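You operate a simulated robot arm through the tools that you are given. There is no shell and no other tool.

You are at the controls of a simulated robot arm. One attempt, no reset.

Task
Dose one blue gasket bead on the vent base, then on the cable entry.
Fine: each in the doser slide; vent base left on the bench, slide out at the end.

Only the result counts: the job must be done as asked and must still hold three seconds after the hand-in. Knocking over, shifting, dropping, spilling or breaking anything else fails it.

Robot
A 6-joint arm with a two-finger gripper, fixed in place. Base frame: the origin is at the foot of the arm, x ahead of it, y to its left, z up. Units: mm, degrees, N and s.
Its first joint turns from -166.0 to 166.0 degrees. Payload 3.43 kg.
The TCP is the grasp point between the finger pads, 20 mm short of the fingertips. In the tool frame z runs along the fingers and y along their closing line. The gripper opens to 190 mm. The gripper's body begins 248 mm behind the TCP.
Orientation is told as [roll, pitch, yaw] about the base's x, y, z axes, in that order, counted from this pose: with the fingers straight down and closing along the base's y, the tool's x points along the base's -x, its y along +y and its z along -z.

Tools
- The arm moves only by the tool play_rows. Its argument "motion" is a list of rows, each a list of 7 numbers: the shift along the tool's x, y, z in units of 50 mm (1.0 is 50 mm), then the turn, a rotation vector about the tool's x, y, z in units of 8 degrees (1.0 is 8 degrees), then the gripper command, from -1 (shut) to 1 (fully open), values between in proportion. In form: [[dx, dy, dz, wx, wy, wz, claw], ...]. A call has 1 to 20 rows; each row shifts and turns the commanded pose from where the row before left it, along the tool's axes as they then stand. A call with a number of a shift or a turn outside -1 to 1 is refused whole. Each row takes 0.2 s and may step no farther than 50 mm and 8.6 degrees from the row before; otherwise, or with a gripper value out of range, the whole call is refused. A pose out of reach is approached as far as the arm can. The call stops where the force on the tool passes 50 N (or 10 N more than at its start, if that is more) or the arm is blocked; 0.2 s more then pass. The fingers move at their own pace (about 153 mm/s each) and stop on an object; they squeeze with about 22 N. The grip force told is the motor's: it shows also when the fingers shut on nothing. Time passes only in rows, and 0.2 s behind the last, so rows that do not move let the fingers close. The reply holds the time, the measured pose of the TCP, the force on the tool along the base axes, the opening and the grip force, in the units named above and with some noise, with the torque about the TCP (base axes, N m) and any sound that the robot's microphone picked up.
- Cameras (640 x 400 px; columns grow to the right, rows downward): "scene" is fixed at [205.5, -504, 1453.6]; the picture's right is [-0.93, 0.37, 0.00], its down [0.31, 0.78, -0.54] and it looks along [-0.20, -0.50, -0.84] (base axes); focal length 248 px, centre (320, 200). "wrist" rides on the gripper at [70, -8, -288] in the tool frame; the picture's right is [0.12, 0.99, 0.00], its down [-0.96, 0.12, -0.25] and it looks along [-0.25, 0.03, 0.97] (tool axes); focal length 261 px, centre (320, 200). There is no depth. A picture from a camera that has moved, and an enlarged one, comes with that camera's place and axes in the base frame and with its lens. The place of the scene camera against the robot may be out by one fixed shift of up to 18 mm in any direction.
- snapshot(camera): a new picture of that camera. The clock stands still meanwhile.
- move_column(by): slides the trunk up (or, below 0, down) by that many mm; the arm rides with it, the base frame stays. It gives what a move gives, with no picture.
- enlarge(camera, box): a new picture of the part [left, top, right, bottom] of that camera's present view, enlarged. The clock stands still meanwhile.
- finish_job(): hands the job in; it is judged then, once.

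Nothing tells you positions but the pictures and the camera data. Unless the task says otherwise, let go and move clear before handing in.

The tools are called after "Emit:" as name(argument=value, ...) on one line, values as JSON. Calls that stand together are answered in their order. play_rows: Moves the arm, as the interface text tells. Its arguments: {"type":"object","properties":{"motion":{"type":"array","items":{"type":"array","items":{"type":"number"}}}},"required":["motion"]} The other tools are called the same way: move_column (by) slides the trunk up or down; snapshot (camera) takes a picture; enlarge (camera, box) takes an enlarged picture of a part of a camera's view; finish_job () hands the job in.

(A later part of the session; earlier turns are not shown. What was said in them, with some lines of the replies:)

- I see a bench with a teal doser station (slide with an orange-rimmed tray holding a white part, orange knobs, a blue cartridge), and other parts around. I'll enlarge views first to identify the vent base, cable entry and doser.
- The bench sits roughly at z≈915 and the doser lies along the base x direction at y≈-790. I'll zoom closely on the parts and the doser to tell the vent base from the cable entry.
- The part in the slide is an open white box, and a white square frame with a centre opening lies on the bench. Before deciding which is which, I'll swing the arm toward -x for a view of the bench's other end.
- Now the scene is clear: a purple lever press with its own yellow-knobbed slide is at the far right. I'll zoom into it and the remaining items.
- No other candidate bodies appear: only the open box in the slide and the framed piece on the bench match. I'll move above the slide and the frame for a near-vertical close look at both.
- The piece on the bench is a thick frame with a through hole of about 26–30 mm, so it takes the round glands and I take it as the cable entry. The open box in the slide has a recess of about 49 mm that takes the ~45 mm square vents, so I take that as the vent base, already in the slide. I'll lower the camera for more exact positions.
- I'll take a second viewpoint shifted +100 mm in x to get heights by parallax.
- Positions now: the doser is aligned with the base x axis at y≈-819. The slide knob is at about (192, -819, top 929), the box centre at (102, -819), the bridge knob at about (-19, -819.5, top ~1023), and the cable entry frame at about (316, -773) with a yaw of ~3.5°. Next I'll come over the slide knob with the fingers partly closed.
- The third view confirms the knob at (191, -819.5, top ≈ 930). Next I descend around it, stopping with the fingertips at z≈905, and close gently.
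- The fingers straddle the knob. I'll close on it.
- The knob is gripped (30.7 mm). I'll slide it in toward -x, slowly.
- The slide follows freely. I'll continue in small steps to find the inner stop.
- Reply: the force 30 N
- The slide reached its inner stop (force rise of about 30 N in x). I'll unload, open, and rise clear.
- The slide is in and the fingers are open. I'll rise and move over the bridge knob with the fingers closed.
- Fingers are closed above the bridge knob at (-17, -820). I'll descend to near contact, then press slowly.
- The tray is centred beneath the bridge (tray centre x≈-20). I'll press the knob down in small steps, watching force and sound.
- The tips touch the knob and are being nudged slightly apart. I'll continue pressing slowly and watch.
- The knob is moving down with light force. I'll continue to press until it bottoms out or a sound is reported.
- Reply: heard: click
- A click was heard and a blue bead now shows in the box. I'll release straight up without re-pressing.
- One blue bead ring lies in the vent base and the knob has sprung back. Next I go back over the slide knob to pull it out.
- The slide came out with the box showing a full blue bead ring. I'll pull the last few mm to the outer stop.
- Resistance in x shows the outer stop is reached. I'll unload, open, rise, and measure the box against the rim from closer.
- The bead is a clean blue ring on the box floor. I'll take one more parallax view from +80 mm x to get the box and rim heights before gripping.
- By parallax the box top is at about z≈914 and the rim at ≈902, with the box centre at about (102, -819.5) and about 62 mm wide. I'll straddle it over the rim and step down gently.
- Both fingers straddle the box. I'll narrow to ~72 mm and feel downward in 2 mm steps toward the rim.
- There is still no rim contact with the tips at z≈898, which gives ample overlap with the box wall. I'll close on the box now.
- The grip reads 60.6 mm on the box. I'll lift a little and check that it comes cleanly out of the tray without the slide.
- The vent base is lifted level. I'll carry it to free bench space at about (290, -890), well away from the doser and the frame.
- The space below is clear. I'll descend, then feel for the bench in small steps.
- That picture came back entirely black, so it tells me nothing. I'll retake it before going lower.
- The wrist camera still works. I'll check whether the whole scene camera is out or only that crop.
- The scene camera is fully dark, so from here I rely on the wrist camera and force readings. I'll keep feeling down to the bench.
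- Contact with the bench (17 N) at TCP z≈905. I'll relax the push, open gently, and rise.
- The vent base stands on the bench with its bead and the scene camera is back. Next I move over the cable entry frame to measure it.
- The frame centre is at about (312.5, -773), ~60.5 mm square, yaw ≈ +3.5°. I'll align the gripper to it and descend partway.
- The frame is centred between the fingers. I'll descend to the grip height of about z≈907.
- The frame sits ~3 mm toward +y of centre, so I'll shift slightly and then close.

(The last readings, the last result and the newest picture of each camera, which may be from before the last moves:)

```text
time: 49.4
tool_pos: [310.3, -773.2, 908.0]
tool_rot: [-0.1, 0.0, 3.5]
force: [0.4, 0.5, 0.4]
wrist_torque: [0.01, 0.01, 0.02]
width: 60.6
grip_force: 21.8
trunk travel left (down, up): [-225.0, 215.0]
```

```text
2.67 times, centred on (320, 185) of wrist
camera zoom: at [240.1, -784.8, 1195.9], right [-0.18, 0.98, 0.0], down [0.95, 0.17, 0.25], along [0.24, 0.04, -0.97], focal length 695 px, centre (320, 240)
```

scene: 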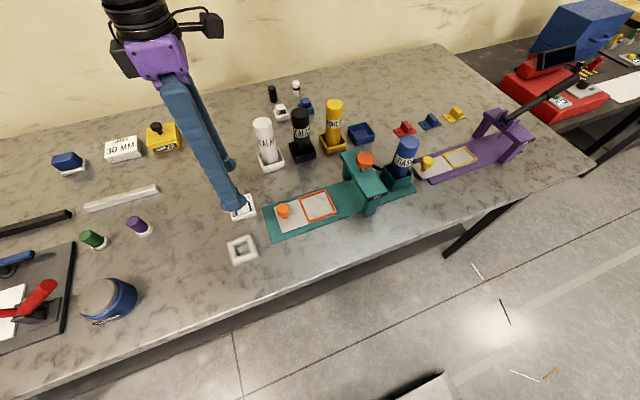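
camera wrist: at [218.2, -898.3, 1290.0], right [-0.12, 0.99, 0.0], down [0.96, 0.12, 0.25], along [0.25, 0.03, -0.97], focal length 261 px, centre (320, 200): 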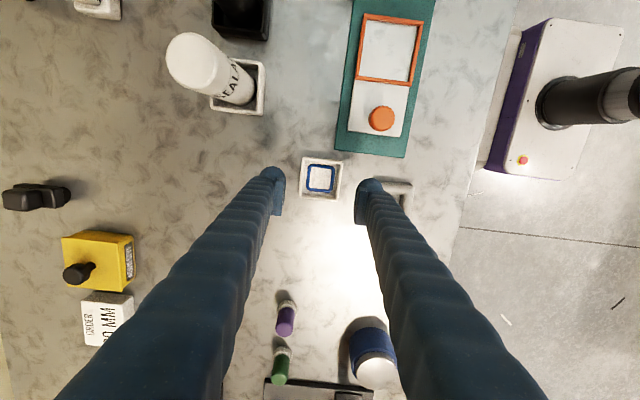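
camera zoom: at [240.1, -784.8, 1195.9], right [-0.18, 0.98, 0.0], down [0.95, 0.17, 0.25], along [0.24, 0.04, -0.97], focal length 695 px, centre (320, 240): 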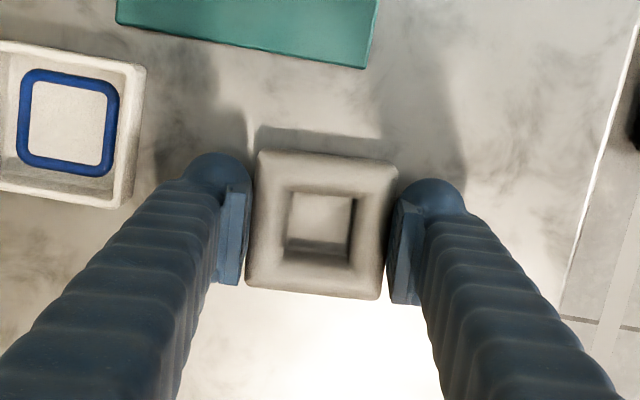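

The grip is firm at 60.6 mm with the frame centred. I'll lift, check that it holds, and rotate back to yaw 0.

Emit:
play_rows(motion=[[0, 0, -0.2, 0, 0, 0, -1], [0, 0, -0.5, 0, 0, 0, -1], [0, 0, -0.6, 0, 0, 0, -1], [0, 0, -0.4, 0, 0, 0.22, -1], [0, 0, 0, 0, 0, 0.22, -1], [0, 0, 0, 0, 0, 0, -1]])

Emit:
snapshot(camera="wrist")

```text
time: 50.8
tool_pos: [310.6, -772.8, 993.5]
tool_rot: [0.0, 0.0, 0.0]
force: [-0.3, -0.8, -0.8]
wrist_torque: [0.0, -0.01, 0.02]
width: 60.8
grip_force: 22.1
trunk travel left (down, up): [-225.0, 215.0]
```

```text
taken
camera wrist: at [240.3, -781.1, 1281.5], right [-0.12, 0.99, 0.0], down [0.96, 0.12, 0.25], along [0.25, 0.03, -0.97], focal length 261 px, centre (320, 200)
```

wrist: 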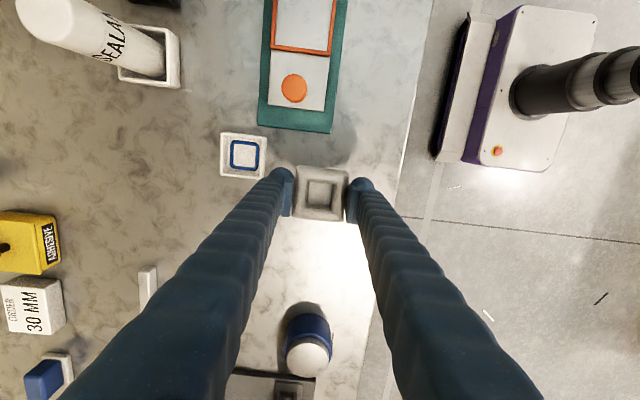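

The frame is held securely. I'll carry it over the empty tray.

Emit:
play_rows(motion=[[0.4, -0.09, 0, 0, 0, 0, -1], [0.75, -0.167, 0, 0, 0, 0, -1], [0.75, -0.167, 0, 0, 0, 0, -1], [0.75, -0.167, 0, 0, 0, 0, -1], [0.75, -0.167, 0, 0, 0, 0, -1], [0.6, -0.13, 0, 0, 0, 0, -1], [0.19, -0.046, 0, 0, 0, 0, -1], [0, 0, 0, 0, 0, 0, -1], [0, 0, 0, 0, 0, 0, -1]])

Emit:
enlarge(camera="wrist", box=[240, 110, 400, 260])

Emit:
snapshot(camera="scene")

```text
time: 52.8
tool_pos: [101.5, -821.5, 994.3]
tool_rot: [0.0, 0.0, 0.0]
force: [-0.5, 0.0, -0.1]
wrist_torque: [-0.01, 0.05, 0.01]
width: 60.6
grip_force: 22.2
trunk travel left (down, up): [-225.0, 215.0]
```

```text
2.67 times, centred on (320, 185) of wrist
camera zoom: at [30.7, -827.7, 1282.0], right [-0.12, 0.99, 0.0], down [0.96, 0.12, 0.25], along [0.25, 0.03, -0.97], focal length 695 px, centre (320, 240)
```

zoom: 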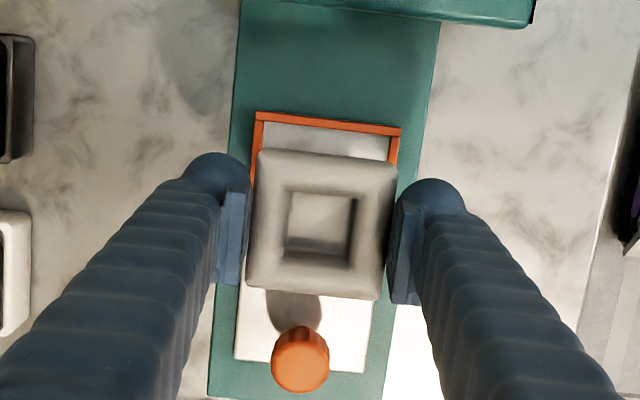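

```text
taken
```

scene: 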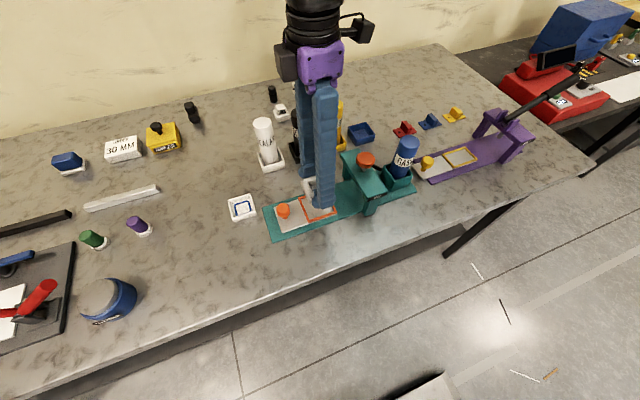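

The frame is over the tray. I'll lower it to just above the rim and re-check alignment.

Emit:
play_rows(motion=[[0, 0, 0.4, 0, 0, 0, -1], [0, 0, 0.4, 0, 0, 0, -1], [0, 0, 0.24, 0, 0, 0, -1], [0, 0, 0, 0, 0, 0, -1]])

Emit:
enlarge(camera="wrist", box=[240, 110, 400, 260])

Emit:
enlarge(camera="scene", box=[275, 165, 360, 240])

```text
time: 53.8
tool_pos: [101.7, -820.4, 940.6]
tool_rot: [0.0, -0.2, 0.0]
force: [0.0, 0.5, -0.4]
wrist_torque: [0.02, 0.03, 0.0]
width: 60.9
grip_force: 21.9
trunk travel left (down, up): [-225.0, 215.0]
```

```text
2.67 times, centred on (320, 185) of wrist
camera zoom: at [30.4, -827.9, 1229.0], right [-0.12, 0.99, 0.0], down [0.96, 0.12, 0.25], along [0.25, 0.03, -0.97], focal length 695 px, centre (320, 240)
```

zoom: 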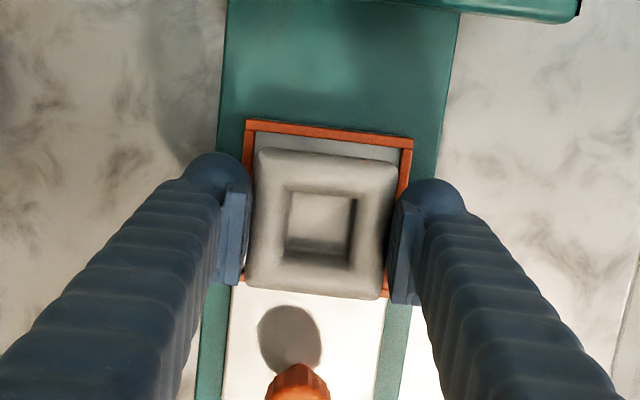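

```text
5.33 times, centred on (318, 202) of scene
camera zoom: at [205.5, -504.0, 1453.6], right [-0.93, 0.37, 0.0], down [0.31, 0.78, -0.54], along [-0.2, -0.5, -0.84], focal length 1323 px, centre (333, 187)
```

zoom: 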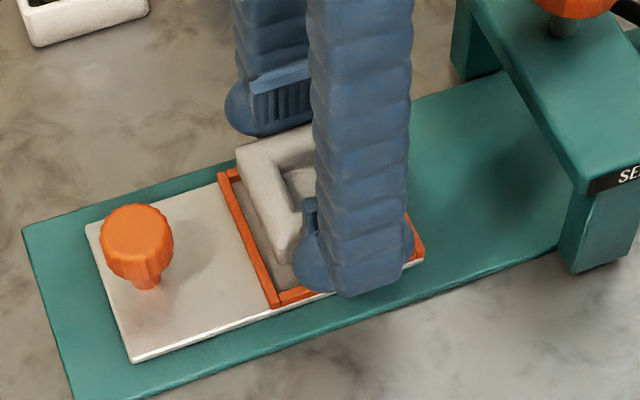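

Alignment is within about 1 mm with ~4 mm clearance per side. I'll lower it into the tray with force checks.

Emit:
play_rows(motion=[[0, 0, 0.14, 0, 0, 0, -1], [0, 0, 0.08, 0, 0, 0, -1], [0, 0, 0.04, 0, 0, 0, -1], [0, 0, 0, 0, 0, 0, -1]])

Emit:
play_rows(motion=[[0, 0, 0.04, 0, 0, 0, -1], [0, 0, 0, 0, 0, 0, -1]])

```text
time: 54.8
tool_pos: [100.5, -820.4, 927.6]
tool_rot: [-0.1, 0.0, 0.1]
force: [-0.2, 0.6, -1.3]
wrist_torque: [0.01, 0.0, -0.02]
width: 61.0
grip_force: 21.5
trunk travel left (down, up): [-225.0, 215.0]
```

```text
time: 55.4
tool_pos: [100.5, -820.3, 926.0]
tool_rot: [0.1, 0.0, -0.1]
force: [-0.3, -0.2, -0.2]
wrist_torque: [0.02, -0.02, 0.0]
width: 60.6
grip_force: 21.7
trunk travel left (down, up): [-225.0, 215.0]
```

Emit:
play_rows(motion=[[0, 0, 0.04, 0, 0, 0, -1], [0, 0, 0, 0, 0, 0, -1]])

Emit:
play_rows(motion=[[0, 0, 0.03, 0, 0, 0, -1], [0, 0, 0, 0, 0, 0, -1]])

Emit:
enlarge(camera="wrist", box=[240, 110, 400, 260])

Emit:
enlarge(camera="scene", box=[275, 165, 360, 240])

```text
time: 56.0
tool_pos: [101.1, -820.3, 923.6]
tool_rot: [0.0, 0.0, -0.1]
force: [0.6, 0.4, -0.5]
wrist_torque: [0.02, -0.02, -0.03]
width: 60.7
grip_force: 22.1
trunk travel left (down, up): [-225.0, 215.0]
```

```text
time: 56.6
tool_pos: [100.8, -819.5, 921.7]
tool_rot: [0.2, 0.0, 0.1]
force: [0.0, -0.1, 0.1]
wrist_torque: [0.05, -0.02, 0.0]
width: 60.9
grip_force: 22.1
trunk travel left (down, up): [-225.0, 215.0]
```

```text
2.67 times, centred on (320, 185) of wrist
camera zoom: at [30.2, -827.5, 1210.3], right [-0.12, 0.99, 0.0], down [0.96, 0.12, 0.25], along [0.25, 0.03, -0.97], focal length 695 px, centre (320, 240)
```

zoom: 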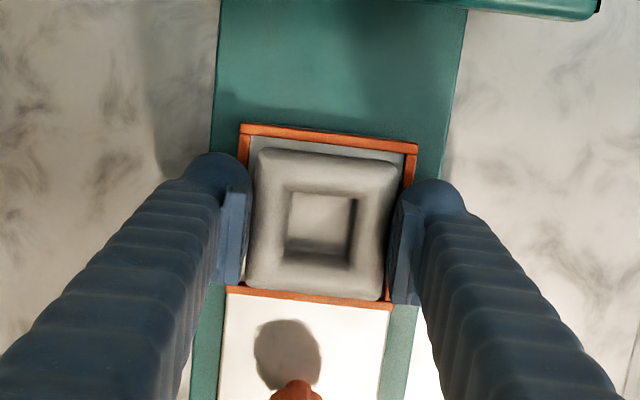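

```text
5.33 times, centred on (318, 202) of scene
camera zoom: at [205.5, -504.0, 1453.6], right [-0.93, 0.37, 0.0], down [0.31, 0.78, -0.54], along [-0.2, -0.5, -0.84], focal length 1323 px, centre (333, 187)
```

zoom: 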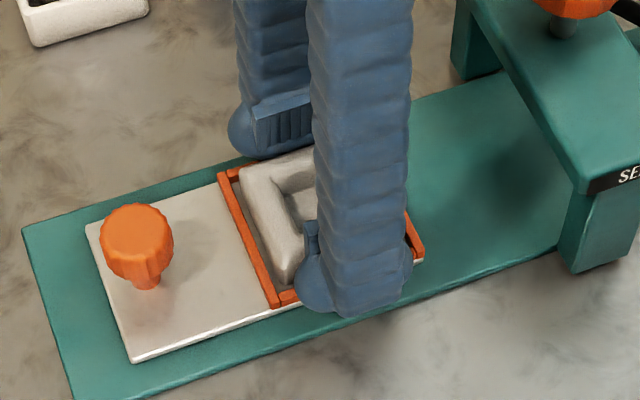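

Emit:
play_rows(motion=[[0.02, 0, 0.03, 0, 0, 0, -1], [0, 0, 0, 0, 0, 0, -1]])

Emit:
play_rows(motion=[[0, 0, 0.03, 0, 0, 0, -1], [0, 0, 0, 0, 0, 0, -1]])

```text
time: 57.2
tool_pos: [99.7, -820.1, 919.8]
tool_rot: [0.0, 0.0, 0.1]
force: [0.0, 0.4, 0.1]
wrist_torque: [-0.02, 0.07, -0.01]
width: 61.0
grip_force: 21.9
trunk travel left (down, up): [-225.0, 215.0]
```

```text
time: 57.8
tool_pos: [99.9, -820.4, 921.0]
tool_rot: [-0.1, 0.0, 0.0]
force: [-1.2, 1.3, 13.0]
wrist_torque: [0.15, 0.05, -0.01]
width: 60.9
grip_force: 22.1
trunk travel left (down, up): [-225.0, 215.0]
```

Contact (13 N) at TCP z≈921 as expected, so the frame is seated. I'll relax, open slightly, rise, and inspect.

Emit:
play_rows(motion=[[0, 0, -0.03, 0, 0, 0, -1], [0, 0, 0, 0, 0, 0, -0.25], [0, 0, 0, 0, 0, 0, -0.2], [0, 0, 0, 0, 0, 0, -0.2], [0, 0, -0.2, 0, 0, 0, -0.2], [0, 0, -0.7, 0, 0, 0, -0.2], [0, 0, -0.7, 0, 0, 0, -0.2], [0, 0, 0, 0, 0, 0, -0.2]])

Emit:
enlarge(camera="wrist", box=[240, 110, 400, 260])

Emit:
enlarge(camera="scene", box=[275, 165, 360, 240])

```text
time: 59.6
tool_pos: [99.5, -820.6, 1002.1]
tool_rot: [0.0, 0.0, 0.0]
force: [0.1, -0.3, -1.0]
wrist_torque: [-0.02, 0.0, 0.0]
width: 76.0
grip_force: 0.1
trunk travel left (down, up): [-225.0, 215.0]
```

```text
2.67 times, centred on (320, 185) of wrist
camera zoom: at [29.3, -827.3, 1290.0], right [-0.12, 0.99, 0.0], down [0.96, 0.12, 0.25], along [0.25, 0.03, -0.97], focal length 695 px, centre (320, 240)
```

zoom: 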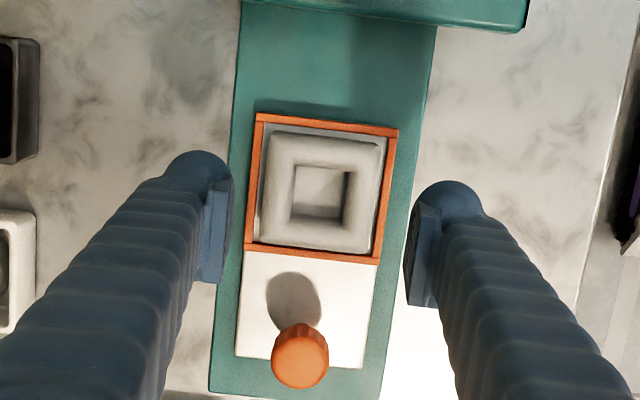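

```text
5.33 times, centred on (318, 202) of scene
camera zoom: at [205.5, -504.0, 1453.6], right [-0.93, 0.37, 0.0], down [0.31, 0.78, -0.54], along [-0.2, -0.5, -0.84], focal length 1323 px, centre (333, 187)
```

zoom: 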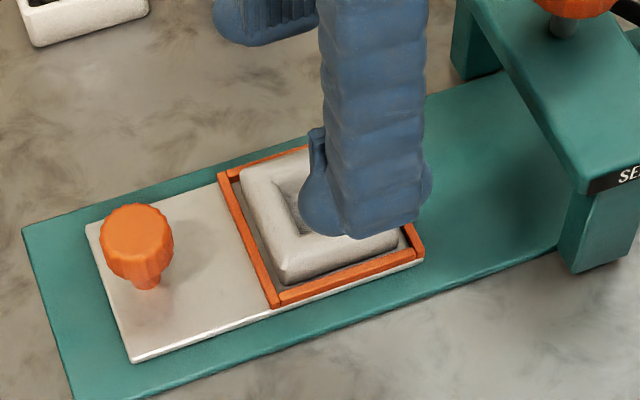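

The cable entry sits squarely inside the tray rim. Next I go to the slide knob at about (191, -819), grip it, and slide in.

Emit:
play_rows(motion=[[-0.6, 0, 0, 0, 0, 0, -0.16], [-0.7, 0, 0, 0, 0, 0, -0.16], [-0.52, 0.01, 0, 0, 0, 0, -0.16], [0, 0, 0.5, 0, 0, 0, -0.16], [0, 0, 0.6, 0, 0, 0, -0.16], [0, 0, 0.43, 0, 0, 0, -0.16], [0, 0, 0, 0, 0, 0, -0.16]])

Emit:
snapshot(camera="wrist")

```text
time: 61.2
tool_pos: [192.0, -819.9, 923.7]
tool_rot: [0.0, -0.1, 0.0]
force: [-0.7, -0.6, -0.1]
wrist_torque: [0.02, 0.01, -0.02]
width: 80.0
grip_force: 0.1
trunk travel left (down, up): [-225.0, 215.0]
```

```text
taken
camera wrist: at [121.0, -827.6, 1212.0], right [-0.12, 0.99, 0.0], down [0.96, 0.12, 0.25], along [0.25, 0.03, -0.97], focal length 261 px, centre (320, 200)
```

wrist: 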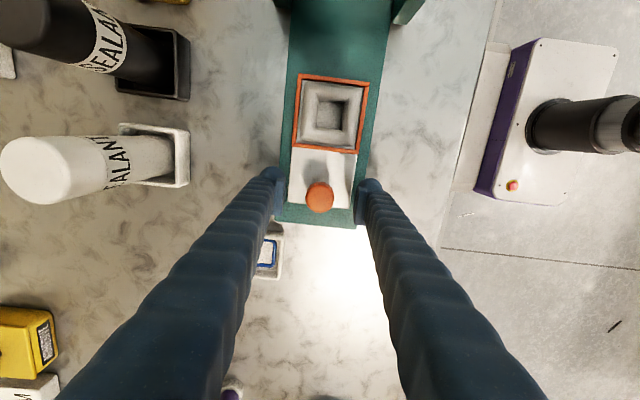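

Emit:
play_rows(motion=[[0, 0, -0.02, 0, 0, 0, -1], [0, 0, 0, 0, 0, 0, -1], [0, 0, 0, 0, 0, 0, -1], [0.1, 0, 0, 0, 0, 0, -1], [0.2, 0, 0, 0, 0, 0, -1], [0.25, 0, 0, 0, 0, 0, -1], [0.25, 0, 0, 0, 0, 0, -1], [0.25, 0, 0, 0, 0, 0, -1], [0.25, 0, 0, 0, 0, 0, -1], [0.25, 0, 0, 0, 0, 0, -1], [0.25, 0, 0, 0, 0, 0, -1], [0.2, 0, 0, 0, 0, 0, -1], [0.1, 0, 0, 0, 0, 0, -1], [0.1, 0, 0, 0, 0, 0, -1], [0.1, 0, 0, 0, 0, 0, -1], [0, 0, 0, 0, 0, 0, -1]])

Emit:
snapshot(camera="wrist")

```text
time: 64.6
tool_pos: [74.9, -820.3, 924.3]
tool_rot: [-0.1, 0.0, 0.0]
force: [-3.7, -12.7, -0.4]
wrist_torque: [-0.09, 0.06, 0.06]
width: 30.7
grip_force: 45.3
trunk travel left (down, up): [-225.0, 215.0]
```

```text
taken
camera wrist: at [4.7, -827.6, 1213.1], right [-0.12, 0.99, 0.0], down [0.96, 0.12, 0.25], along [0.25, 0.03, -0.97], focal length 261 px, centre (320, 200)
```

wrist: 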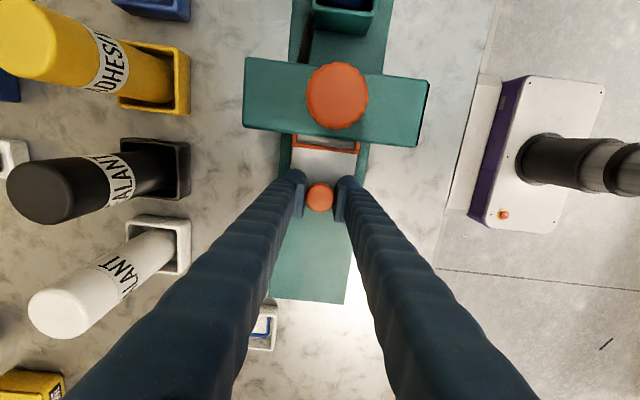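

Emit:
play_rows(motion=[[0.06, -0.015, 0, 0, 0, 0, -1], [0.06, -0.005, 0, 0, 0, 0, -1], [0, 0, 0, 0, 0, 0, -1]])

Emit:
play_rows(motion=[[0.06, 0, 0, 0, 0, 0, -1], [0, 0, 0, 0, 0, 0, -1]])

```text
time: 65.4
tool_pos: [72.5, -819.9, 925.2]
tool_rot: [0.0, -0.1, 0.0]
force: [9.8, -11.4, 3.1]
wrist_torque: [-0.1, -0.43, 0.07]
width: 30.5
grip_force: 45.2
trunk travel left (down, up): [-225.0, 215.0]
```

```text
time: 66.0
tool_pos: [71.6, -820.0, 925.2]
tool_rot: [0.0, 0.0, -0.1]
force: [30.9, -10.6, -0.3]
wrist_torque: [-0.12, -0.29, 0.08]
width: 31.0
grip_force: 44.6
trunk travel left (down, up): [-225.0, 215.0]
```

The inner stop is reached again (~31 N). I'll unload, open, rise, and move over the bridge knob with fingers shut.

Emit:
play_rows(motion=[[-0.06, 0, 0, 0, 0, 0, -1], [0, 0, 0, 0, 0, 0, -1], [0, 0, 0, 0, 0, 0, -0.2], [0, 0, 0, 0, 0, 0, -0.2], [0, 0, -0.6, 0, 0, 0, -0.2], [0, 0, -0.9, 0, 0, 0, -0.2], [0, 0, -0.9, 0, 0, 0, -0.2], [0, 0, -0.9, 0, 0, 0, -0.2], [0, 0, -0.3, 0, 0, 0, -1], [0, 0, 0, 0, 0, 0, -1]])

Emit:
enlarge(camera="wrist", box=[250, 60, 400, 230])

Emit:
enlarge(camera="scene", box=[310, 130, 420, 230])

```text
time: 68.2
tool_pos: [71.3, -818.5, 1106.3]
tool_rot: [0.0, 0.0, 0.0]
force: [-0.1, -0.2, -0.8]
wrist_torque: [0.01, 0.01, -0.04]
width: 0.4
grip_force: 22.1
trunk travel left (down, up): [-225.0, 215.0]
```

```text
2.35 times, centred on (325, 145) of wrist
camera zoom: at [0.1, -827.4, 1393.8], right [-0.12, 0.99, 0.0], down [0.96, 0.12, 0.25], along [0.25, 0.03, -0.97], focal length 613 px, centre (308, 329)
```

zoom: 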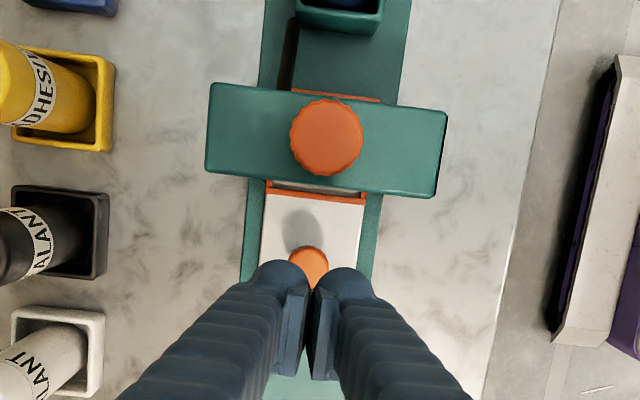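

```text
4.00 times, centred on (365, 180) of scene
camera zoom: at [205.5, -504.0, 1453.6], right [-0.93, 0.37, 0.0], down [0.31, 0.78, -0.54], along [-0.2, -0.5, -0.84], focal length 992 px, centre (140, 280)
```

zoom: 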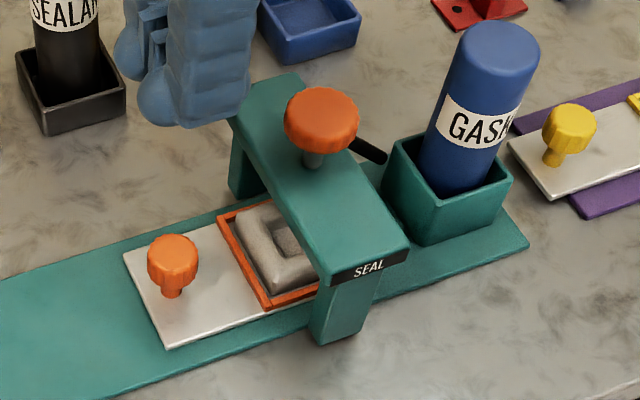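

The slide is in the same position as for the first dose. I'll move over the bridge knob and press once.

Emit:
play_rows(motion=[[0.85, 0, 0, 0, 0, 0, -1], [0.92, -0.01, 0, 0, 0, 0, -1], [0, 0, 0, 0, 0, 0, -1], [0, 0, 0.4, 0, 0, 0, -1], [0, 0, 0.4, 0, 0, 0, -1], [0, 0, 0.12, 0, 0, 0, -1], [0, 0, 0, 0, 0, 0, -1]])

Emit:
enlarge(camera="scene", box=[340, 120, 400, 190])

Emit:
enlarge(camera="wrist", box=[240, 120, 400, 260])

```text
time: 69.8
tool_pos: [-18.8, -820.8, 1060.5]
tool_rot: [0.0, 0.0, 0.0]
force: [0.1, 0.2, 0.3]
wrist_torque: [0.04, -0.04, 0.02]
width: 0.0
grip_force: 22.0
trunk travel left (down, up): [-225.0, 215.0]
```

```text
5.71 times, centred on (370, 155) of scene
camera zoom: at [205.5, -504.0, 1453.6], right [-0.93, 0.37, 0.0], down [0.31, 0.78, -0.54], along [-0.2, -0.5, -0.84], focal length 1417 px, centre (34, 457)
```

zoom: 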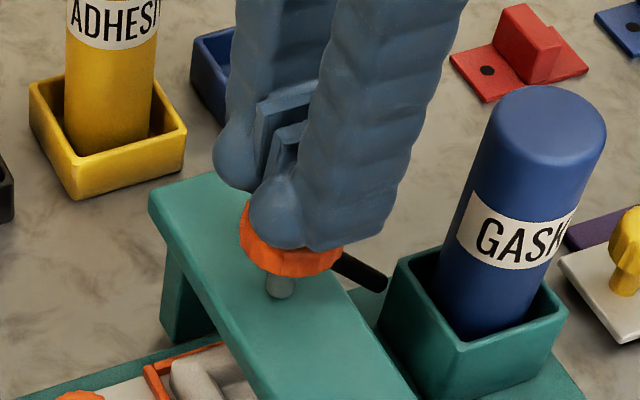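

```text
2.86 times, centred on (320, 190) of wrist
camera zoom: at [-89.3, -828.8, 1348.8], right [-0.12, 0.99, 0.0], down [0.96, 0.12, 0.25], along [0.25, 0.03, -0.97], focal length 745 px, centre (320, 229)
```

zoom: 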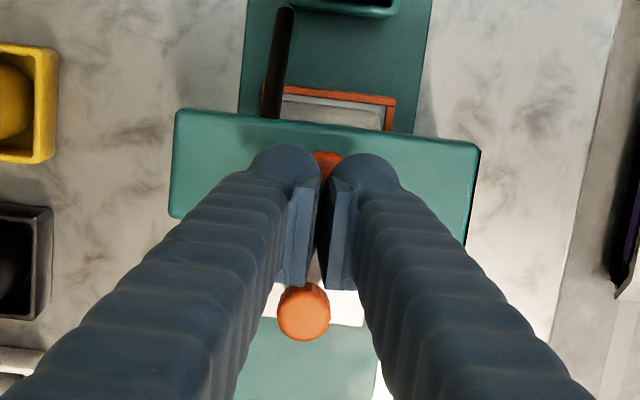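

Emit:
play_rows(motion=[[0, 0, 0.08, 0, 0, 0, -1], [0, 0, 0.08, 0, 0, 0, -1], [0, 0, 0.08, 0, 0, 0, -1], [0, 0, 0.06, 0, 0, 0, -1], [0, 0, 0.06, 0, 0, 0, -1], [0, 0, 0.06, 0, 0, 0, -1]])

Emit:
play_rows(motion=[[0, 0, 0.04, 0, 0, 0, -1], [0, 0, 0.02, 0, 0, 0, -1]])

```text
time: 71.2
tool_pos: [-17.5, -819.9, 1038.1]
tool_rot: [0.1, 0.1, 0.1]
force: [0.3, 0.3, 1.3]
wrist_torque: [0.0, -0.01, -0.01]
width: 6.1
grip_force: 34.2
trunk travel left (down, up): [-225.0, 215.0]
```

```text
time: 71.8
tool_pos: [-16.9, -820.8, 1035.2]
tool_rot: [0.0, 0.0, 0.1]
force: [0.4, 0.4, 2.0]
wrist_torque: [0.01, 0.0, 0.0]
width: 6.0
grip_force: 34.2
trunk travel left (down, up): [-225.0, 215.0]
```

Emit:
play_rows(motion=[[0, 0, 0.03, 0, 0, 0, -1]])

Emit:
enlarge(camera="scene", box=[310, 130, 420, 230])

```text
time: 72.2
tool_pos: [-19.1, -820.3, 1033.7]
tool_rot: [-0.1, 0.0, 0.1]
force: [0.2, -0.6, 1.3]
wrist_torque: [0.0, 0.0, 0.01]
width: 6.2
grip_force: 34.2
trunk travel left (down, up): [-225.0, 215.0]
heard: click
```

```text
4.00 times, centred on (365, 180) of scene
camera zoom: at [205.5, -504.0, 1453.6], right [-0.93, 0.37, 0.0], down [0.31, 0.78, -0.54], along [-0.2, -0.5, -0.84], focal length 992 px, centre (140, 280)
```

zoom: 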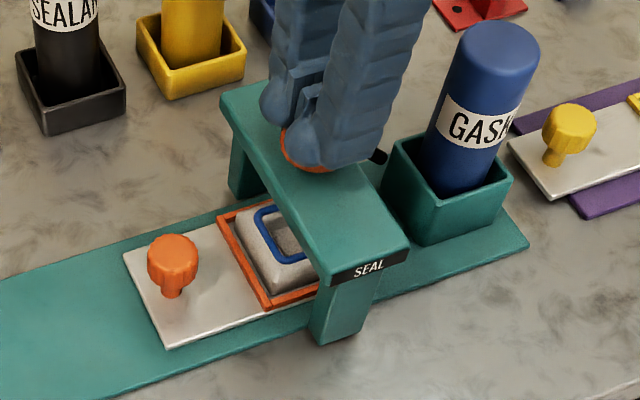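

A single click, and a blue bead shows on the cable entry. I'll release straight up.

Emit:
play_rows(motion=[[0, 0, -0.3, 0, 0, 0, -1], [0, 0, -0.6, 0, 0, 0, -1], [0, 0, -0.6, 0, 0, 0, -1], [0, 0, 0, 0, 0, 0, -1], [-0.88, 0, 0, 0, 0, 0, -0.16], [-0.9, 0, 0, 0, 0, 0, -0.16], [0, 0, 0.8, 0, 0, 0, -0.16], [0, 0, 0.8, 0, 0, 0, -0.16], [0, 0, 0.4, 0, 0, 0, -0.16], [0, 0, 0, 0, 0, 0, -0.16]])

Emit:
enlarge(camera="wrist", box=[240, 60, 400, 260])

Emit:
enlarge(camera="scene", box=[310, 130, 420, 230])

```text
time: 74.4
tool_pos: [69.6, -821.0, 1007.4]
tool_rot: [0.0, 0.0, 0.1]
force: [0.8, 0.0, 0.0]
wrist_torque: [0.02, 0.01, -0.02]
width: 80.0
grip_force: 0.0
trunk travel left (down, up): [-225.0, 215.0]
```

```text
2.00 times, centred on (320, 160) of wrist
camera zoom: at [-0.2, -828.2, 1295.1], right [-0.12, 0.99, 0.0], down [0.96, 0.12, 0.25], along [0.25, 0.03, -0.97], focal length 521 px, centre (320, 280)
```

zoom: 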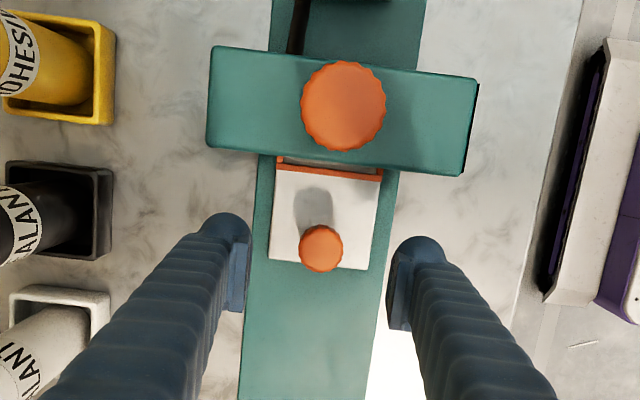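

```text
4.00 times, centred on (365, 180) of scene
camera zoom: at [205.5, -504.0, 1453.6], right [-0.93, 0.37, 0.0], down [0.31, 0.78, -0.54], along [-0.2, -0.5, -0.84], focal length 992 px, centre (140, 280)
```

zoom: 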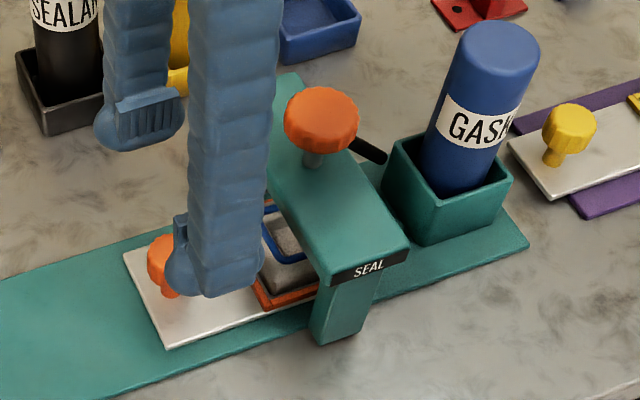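

The knob has returned up. I'll descend onto the slide knob, grip it, and pull the slide out.

Emit:
play_rows(motion=[[-0.03, 0.01, 0.5, 0, 0, 0, -0.16], [0, 0, 0.6, 0, 0, 0, -0.16], [0, 0, 0.4, 0, 0, 0, -0.16], [0, 0, 0.13, 0, 0, 0, -0.16], [0, 0, 0, 0, 0, 0, -0.16], [0, 0, 0, 0, 0, 0, -1], [0, 0, 0, 0, 0, 0, -1], [0, 0, 0, 0, 0, 0, -1]])

```text
time: 76.2
tool_pos: [73.0, -819.2, 927.7]
tool_rot: [0.0, 0.1, 0.0]
force: [0.0, -3.6, 0.3]
wrist_torque: [-0.04, -0.04, 0.03]
width: 30.9
grip_force: 45.0
trunk travel left (down, up): [-225.0, 215.0]
```

Emit:
play_rows(motion=[[-0.1, 0, 0, 0, 0, 0, -1], [-0.2, 0, 0, 0, 0, 0, -1], [-0.25, 0, 0, 0, 0, 0, -1], [-0.25, 0, 0, 0, 0, 0, -1], [-0.25, 0, 0, 0, 0, 0, -1], [-0.25, 0, 0, 0, 0, 0, -1], [-0.25, 0, 0, 0, 0, 0, -1], [-0.25, 0, 0, 0, 0, 0, -1], [-0.2, 0, 0, 0, 0, 0, -1], [-0.15, 0, 0, 0, 0, 0, -1], [-0.1, 0, 0, 0, 0, 0, -1], [0, 0, 0, 0, 0, 0, -1]])

Emit:
play_rows(motion=[[-0.06, 0, 0, 0, 0, 0, -1], [-0.06, 0, 0, 0, 0, 0, -1], [0, 0, 0, 0, 0, 0, -1]])

```text
time: 78.8
tool_pos: [184.4, -819.8, 927.7]
tool_rot: [0.1, 0.0, 0.0]
force: [0.0, 3.8, 0.3]
wrist_torque: [0.04, 0.02, -0.07]
width: 30.8
grip_force: 45.2
trunk travel left (down, up): [-225.0, 215.0]
```

```text
time: 79.6
tool_pos: [191.8, -820.4, 927.1]
tool_rot: [0.0, 0.1, 0.0]
force: [1.5, 3.4, 2.3]
wrist_torque: [-0.02, -0.08, 0.01]
width: 30.8
grip_force: 45.2
trunk travel left (down, up): [-225.0, 215.0]
```

Emit:
play_rows(motion=[[-0.05, 0, 0, 0, 0, 0, -1], [0, 0, 0, 0, 0, 0, -1]])

Emit:
snapshot(camera="wrist")

```text
time: 80.2
tool_pos: [191.5, -820.0, 927.6]
tool_rot: [0.0, 0.0, 0.1]
force: [-9.4, -0.2, 5.2]
wrist_torque: [0.01, 0.45, -0.01]
width: 30.6
grip_force: 45.0
trunk travel left (down, up): [-225.0, 215.0]
```

```text
taken
camera wrist: at [122.1, -827.6, 1215.4], right [-0.12, 0.99, 0.0], down [0.96, 0.12, 0.25], along [0.25, 0.03, -0.97], focal length 261 px, centre (320, 200)
```

wrist: 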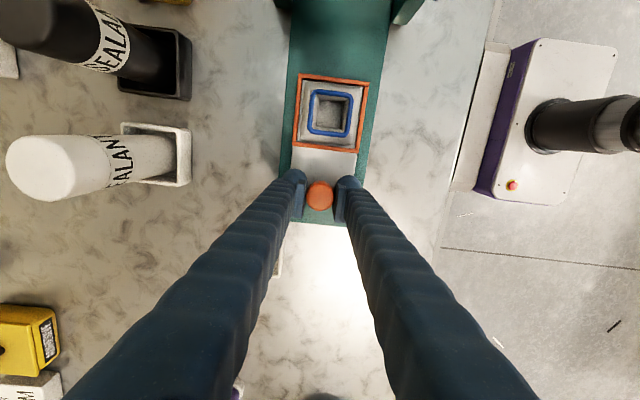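

The slide is at its outer stop and the bead ring is on the cable entry. I'll unload, let go, rise clear, and inspect everything.

Emit:
play_rows(motion=[[0.03, 0, 0, 0, 0, 0, -1], [0, 0, 0, 0, 0, 0, -0.16], [0, 0, 0, 0, 0, 0, -0.16], [0, 0, -0.5, 0, 0, 0, -0.16], [0, 0, -0.9, 0, 0, 0, -0.16], [0, 0, -0.9, 0, 0, 0, -0.16], [0, 0.3, -0.8, 0, 0, 0, -0.16], [0, 0.8, -0.3, 0, 0, 0, -0.16], [0, 0.8, 0, 0, 0, 0, -0.16], [0, 0.5, 0, 0, 0, 0, -0.16], [0, 0, 0, 0, 0, 0, -0.16]])

Emit:
snapshot(camera="wrist")

Emit:
snapshot(camera="scene")

Emit:
enlarge(camera="scene", box=[220, 150, 420, 260])

```text
time: 82.6
tool_pos: [193.6, -699.3, 1097.7]
tool_rot: [0.0, 0.0, -0.1]
force: [0.4, 0.9, -0.3]
wrist_torque: [-0.03, -0.04, 0.01]
width: 79.8
grip_force: 0.1
trunk travel left (down, up): [-225.0, 215.0]
```

```text
taken
camera wrist: at [123.3, -706.8, 1386.5], right [-0.12, 0.99, 0.0], down [0.96, 0.12, 0.25], along [0.25, 0.03, -0.97], focal length 261 px, centre (320, 200)
```

wrist: 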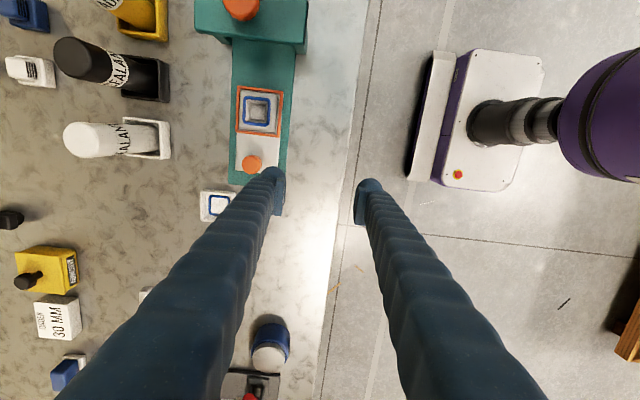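

```text
taken
```

scene: 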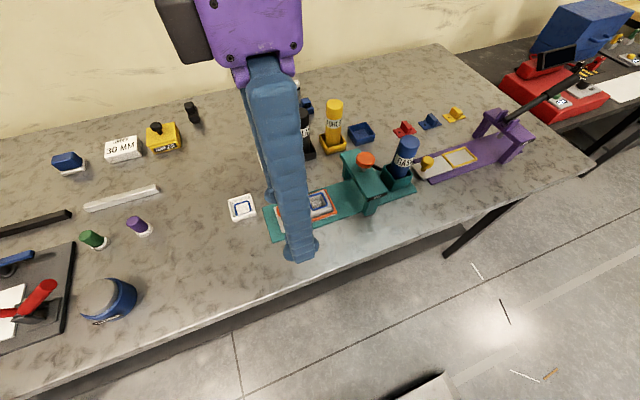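

```text
3.20 times, centred on (320, 205) of scene
camera zoom: at [205.5, -504.0, 1453.6], right [-0.93, 0.37, 0.0], down [0.31, 0.78, -0.54], along [-0.2, -0.5, -0.84], focal length 794 px, centre (320, 184)
```

zoom: 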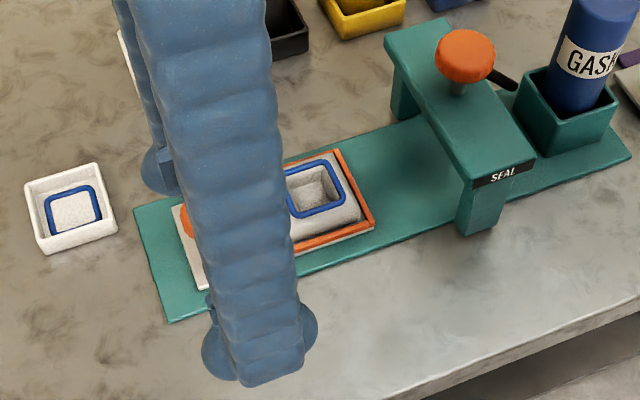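

Both parts carry one blue bead each, the vent base is on the bench, and the slide is out. I'll do a final close check of the slide and other items before handing in.

Emit:
enlarge(camera="wrist", box=[190, 60, 310, 230])

Emit:
play_rows(motion=[[0, 0, -0.5, 0, 0, 0, 0], [0, 0.3, -0.5, 0, 0, 0, 0], [0, 0, 0, 0, 0, 0, 0]])

```text
2.35 times, centred on (250, 145) of wrist
camera zoom: at [123.3, -706.8, 1386.5], right [-0.12, 0.99, 0.0], down [0.96, 0.12, 0.25], along [0.25, 0.03, -0.97], focal length 613 px, centre (485, 329)
```

zoom: 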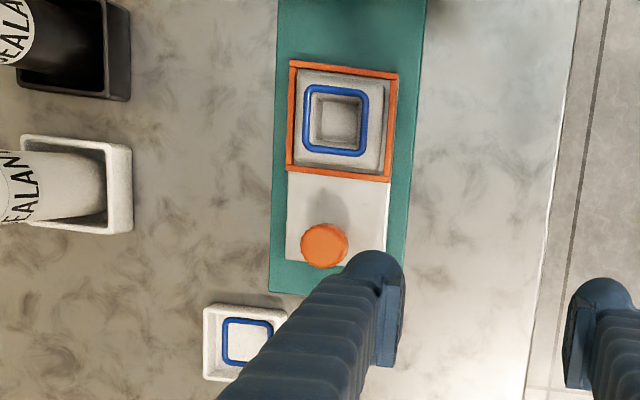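

```text
time: 83.4
tool_pos: [190.1, -684.1, 1148.2]
tool_rot: [0.0, 0.0, -0.1]
force: [0.1, 0.6, -0.1]
wrist_torque: [-0.04, 0.0, -0.01]
width: 95.0
grip_force: 0.0
trunk travel left (down, up): [-225.0, 215.0]
```

The pictures confirm the result: one blue bead ring on the vent base, which is on the bench, and one on the cable entry, which is in the slide at its outer stop. Nothing else has been disturbed and the arm is clear, so I hand in.

Emit:
finish_job()

```text
The job is handed in.
```

I dosed one blue gasket bead on the vent base and then one on the cable entry, each in the doser slide, and handed the job in. Each dose took a single press of the bridge knob with one click, and the pictures show one blue ring on each part.

- **Vent base:** it stands on the bench at about (290, -890), beside the doser.
- **Cable entry:** it is still in the slide tray, and the slide is pulled out to its outer stop.
- **Part identification:** neither part is labelled, so I told them apart by shape. I took the open box already in the slide as the vent base, because its recess fits the square vents. I took the frame with the through hole as the cable entry, because its hole fits the round, gland-like pieces on the bench.
- **Scene camera:** it went black for about four seconds while I set the vent base down. I worked from the wrist camera and force readings until it came back, and later pictures show nothing out of place around the doser.
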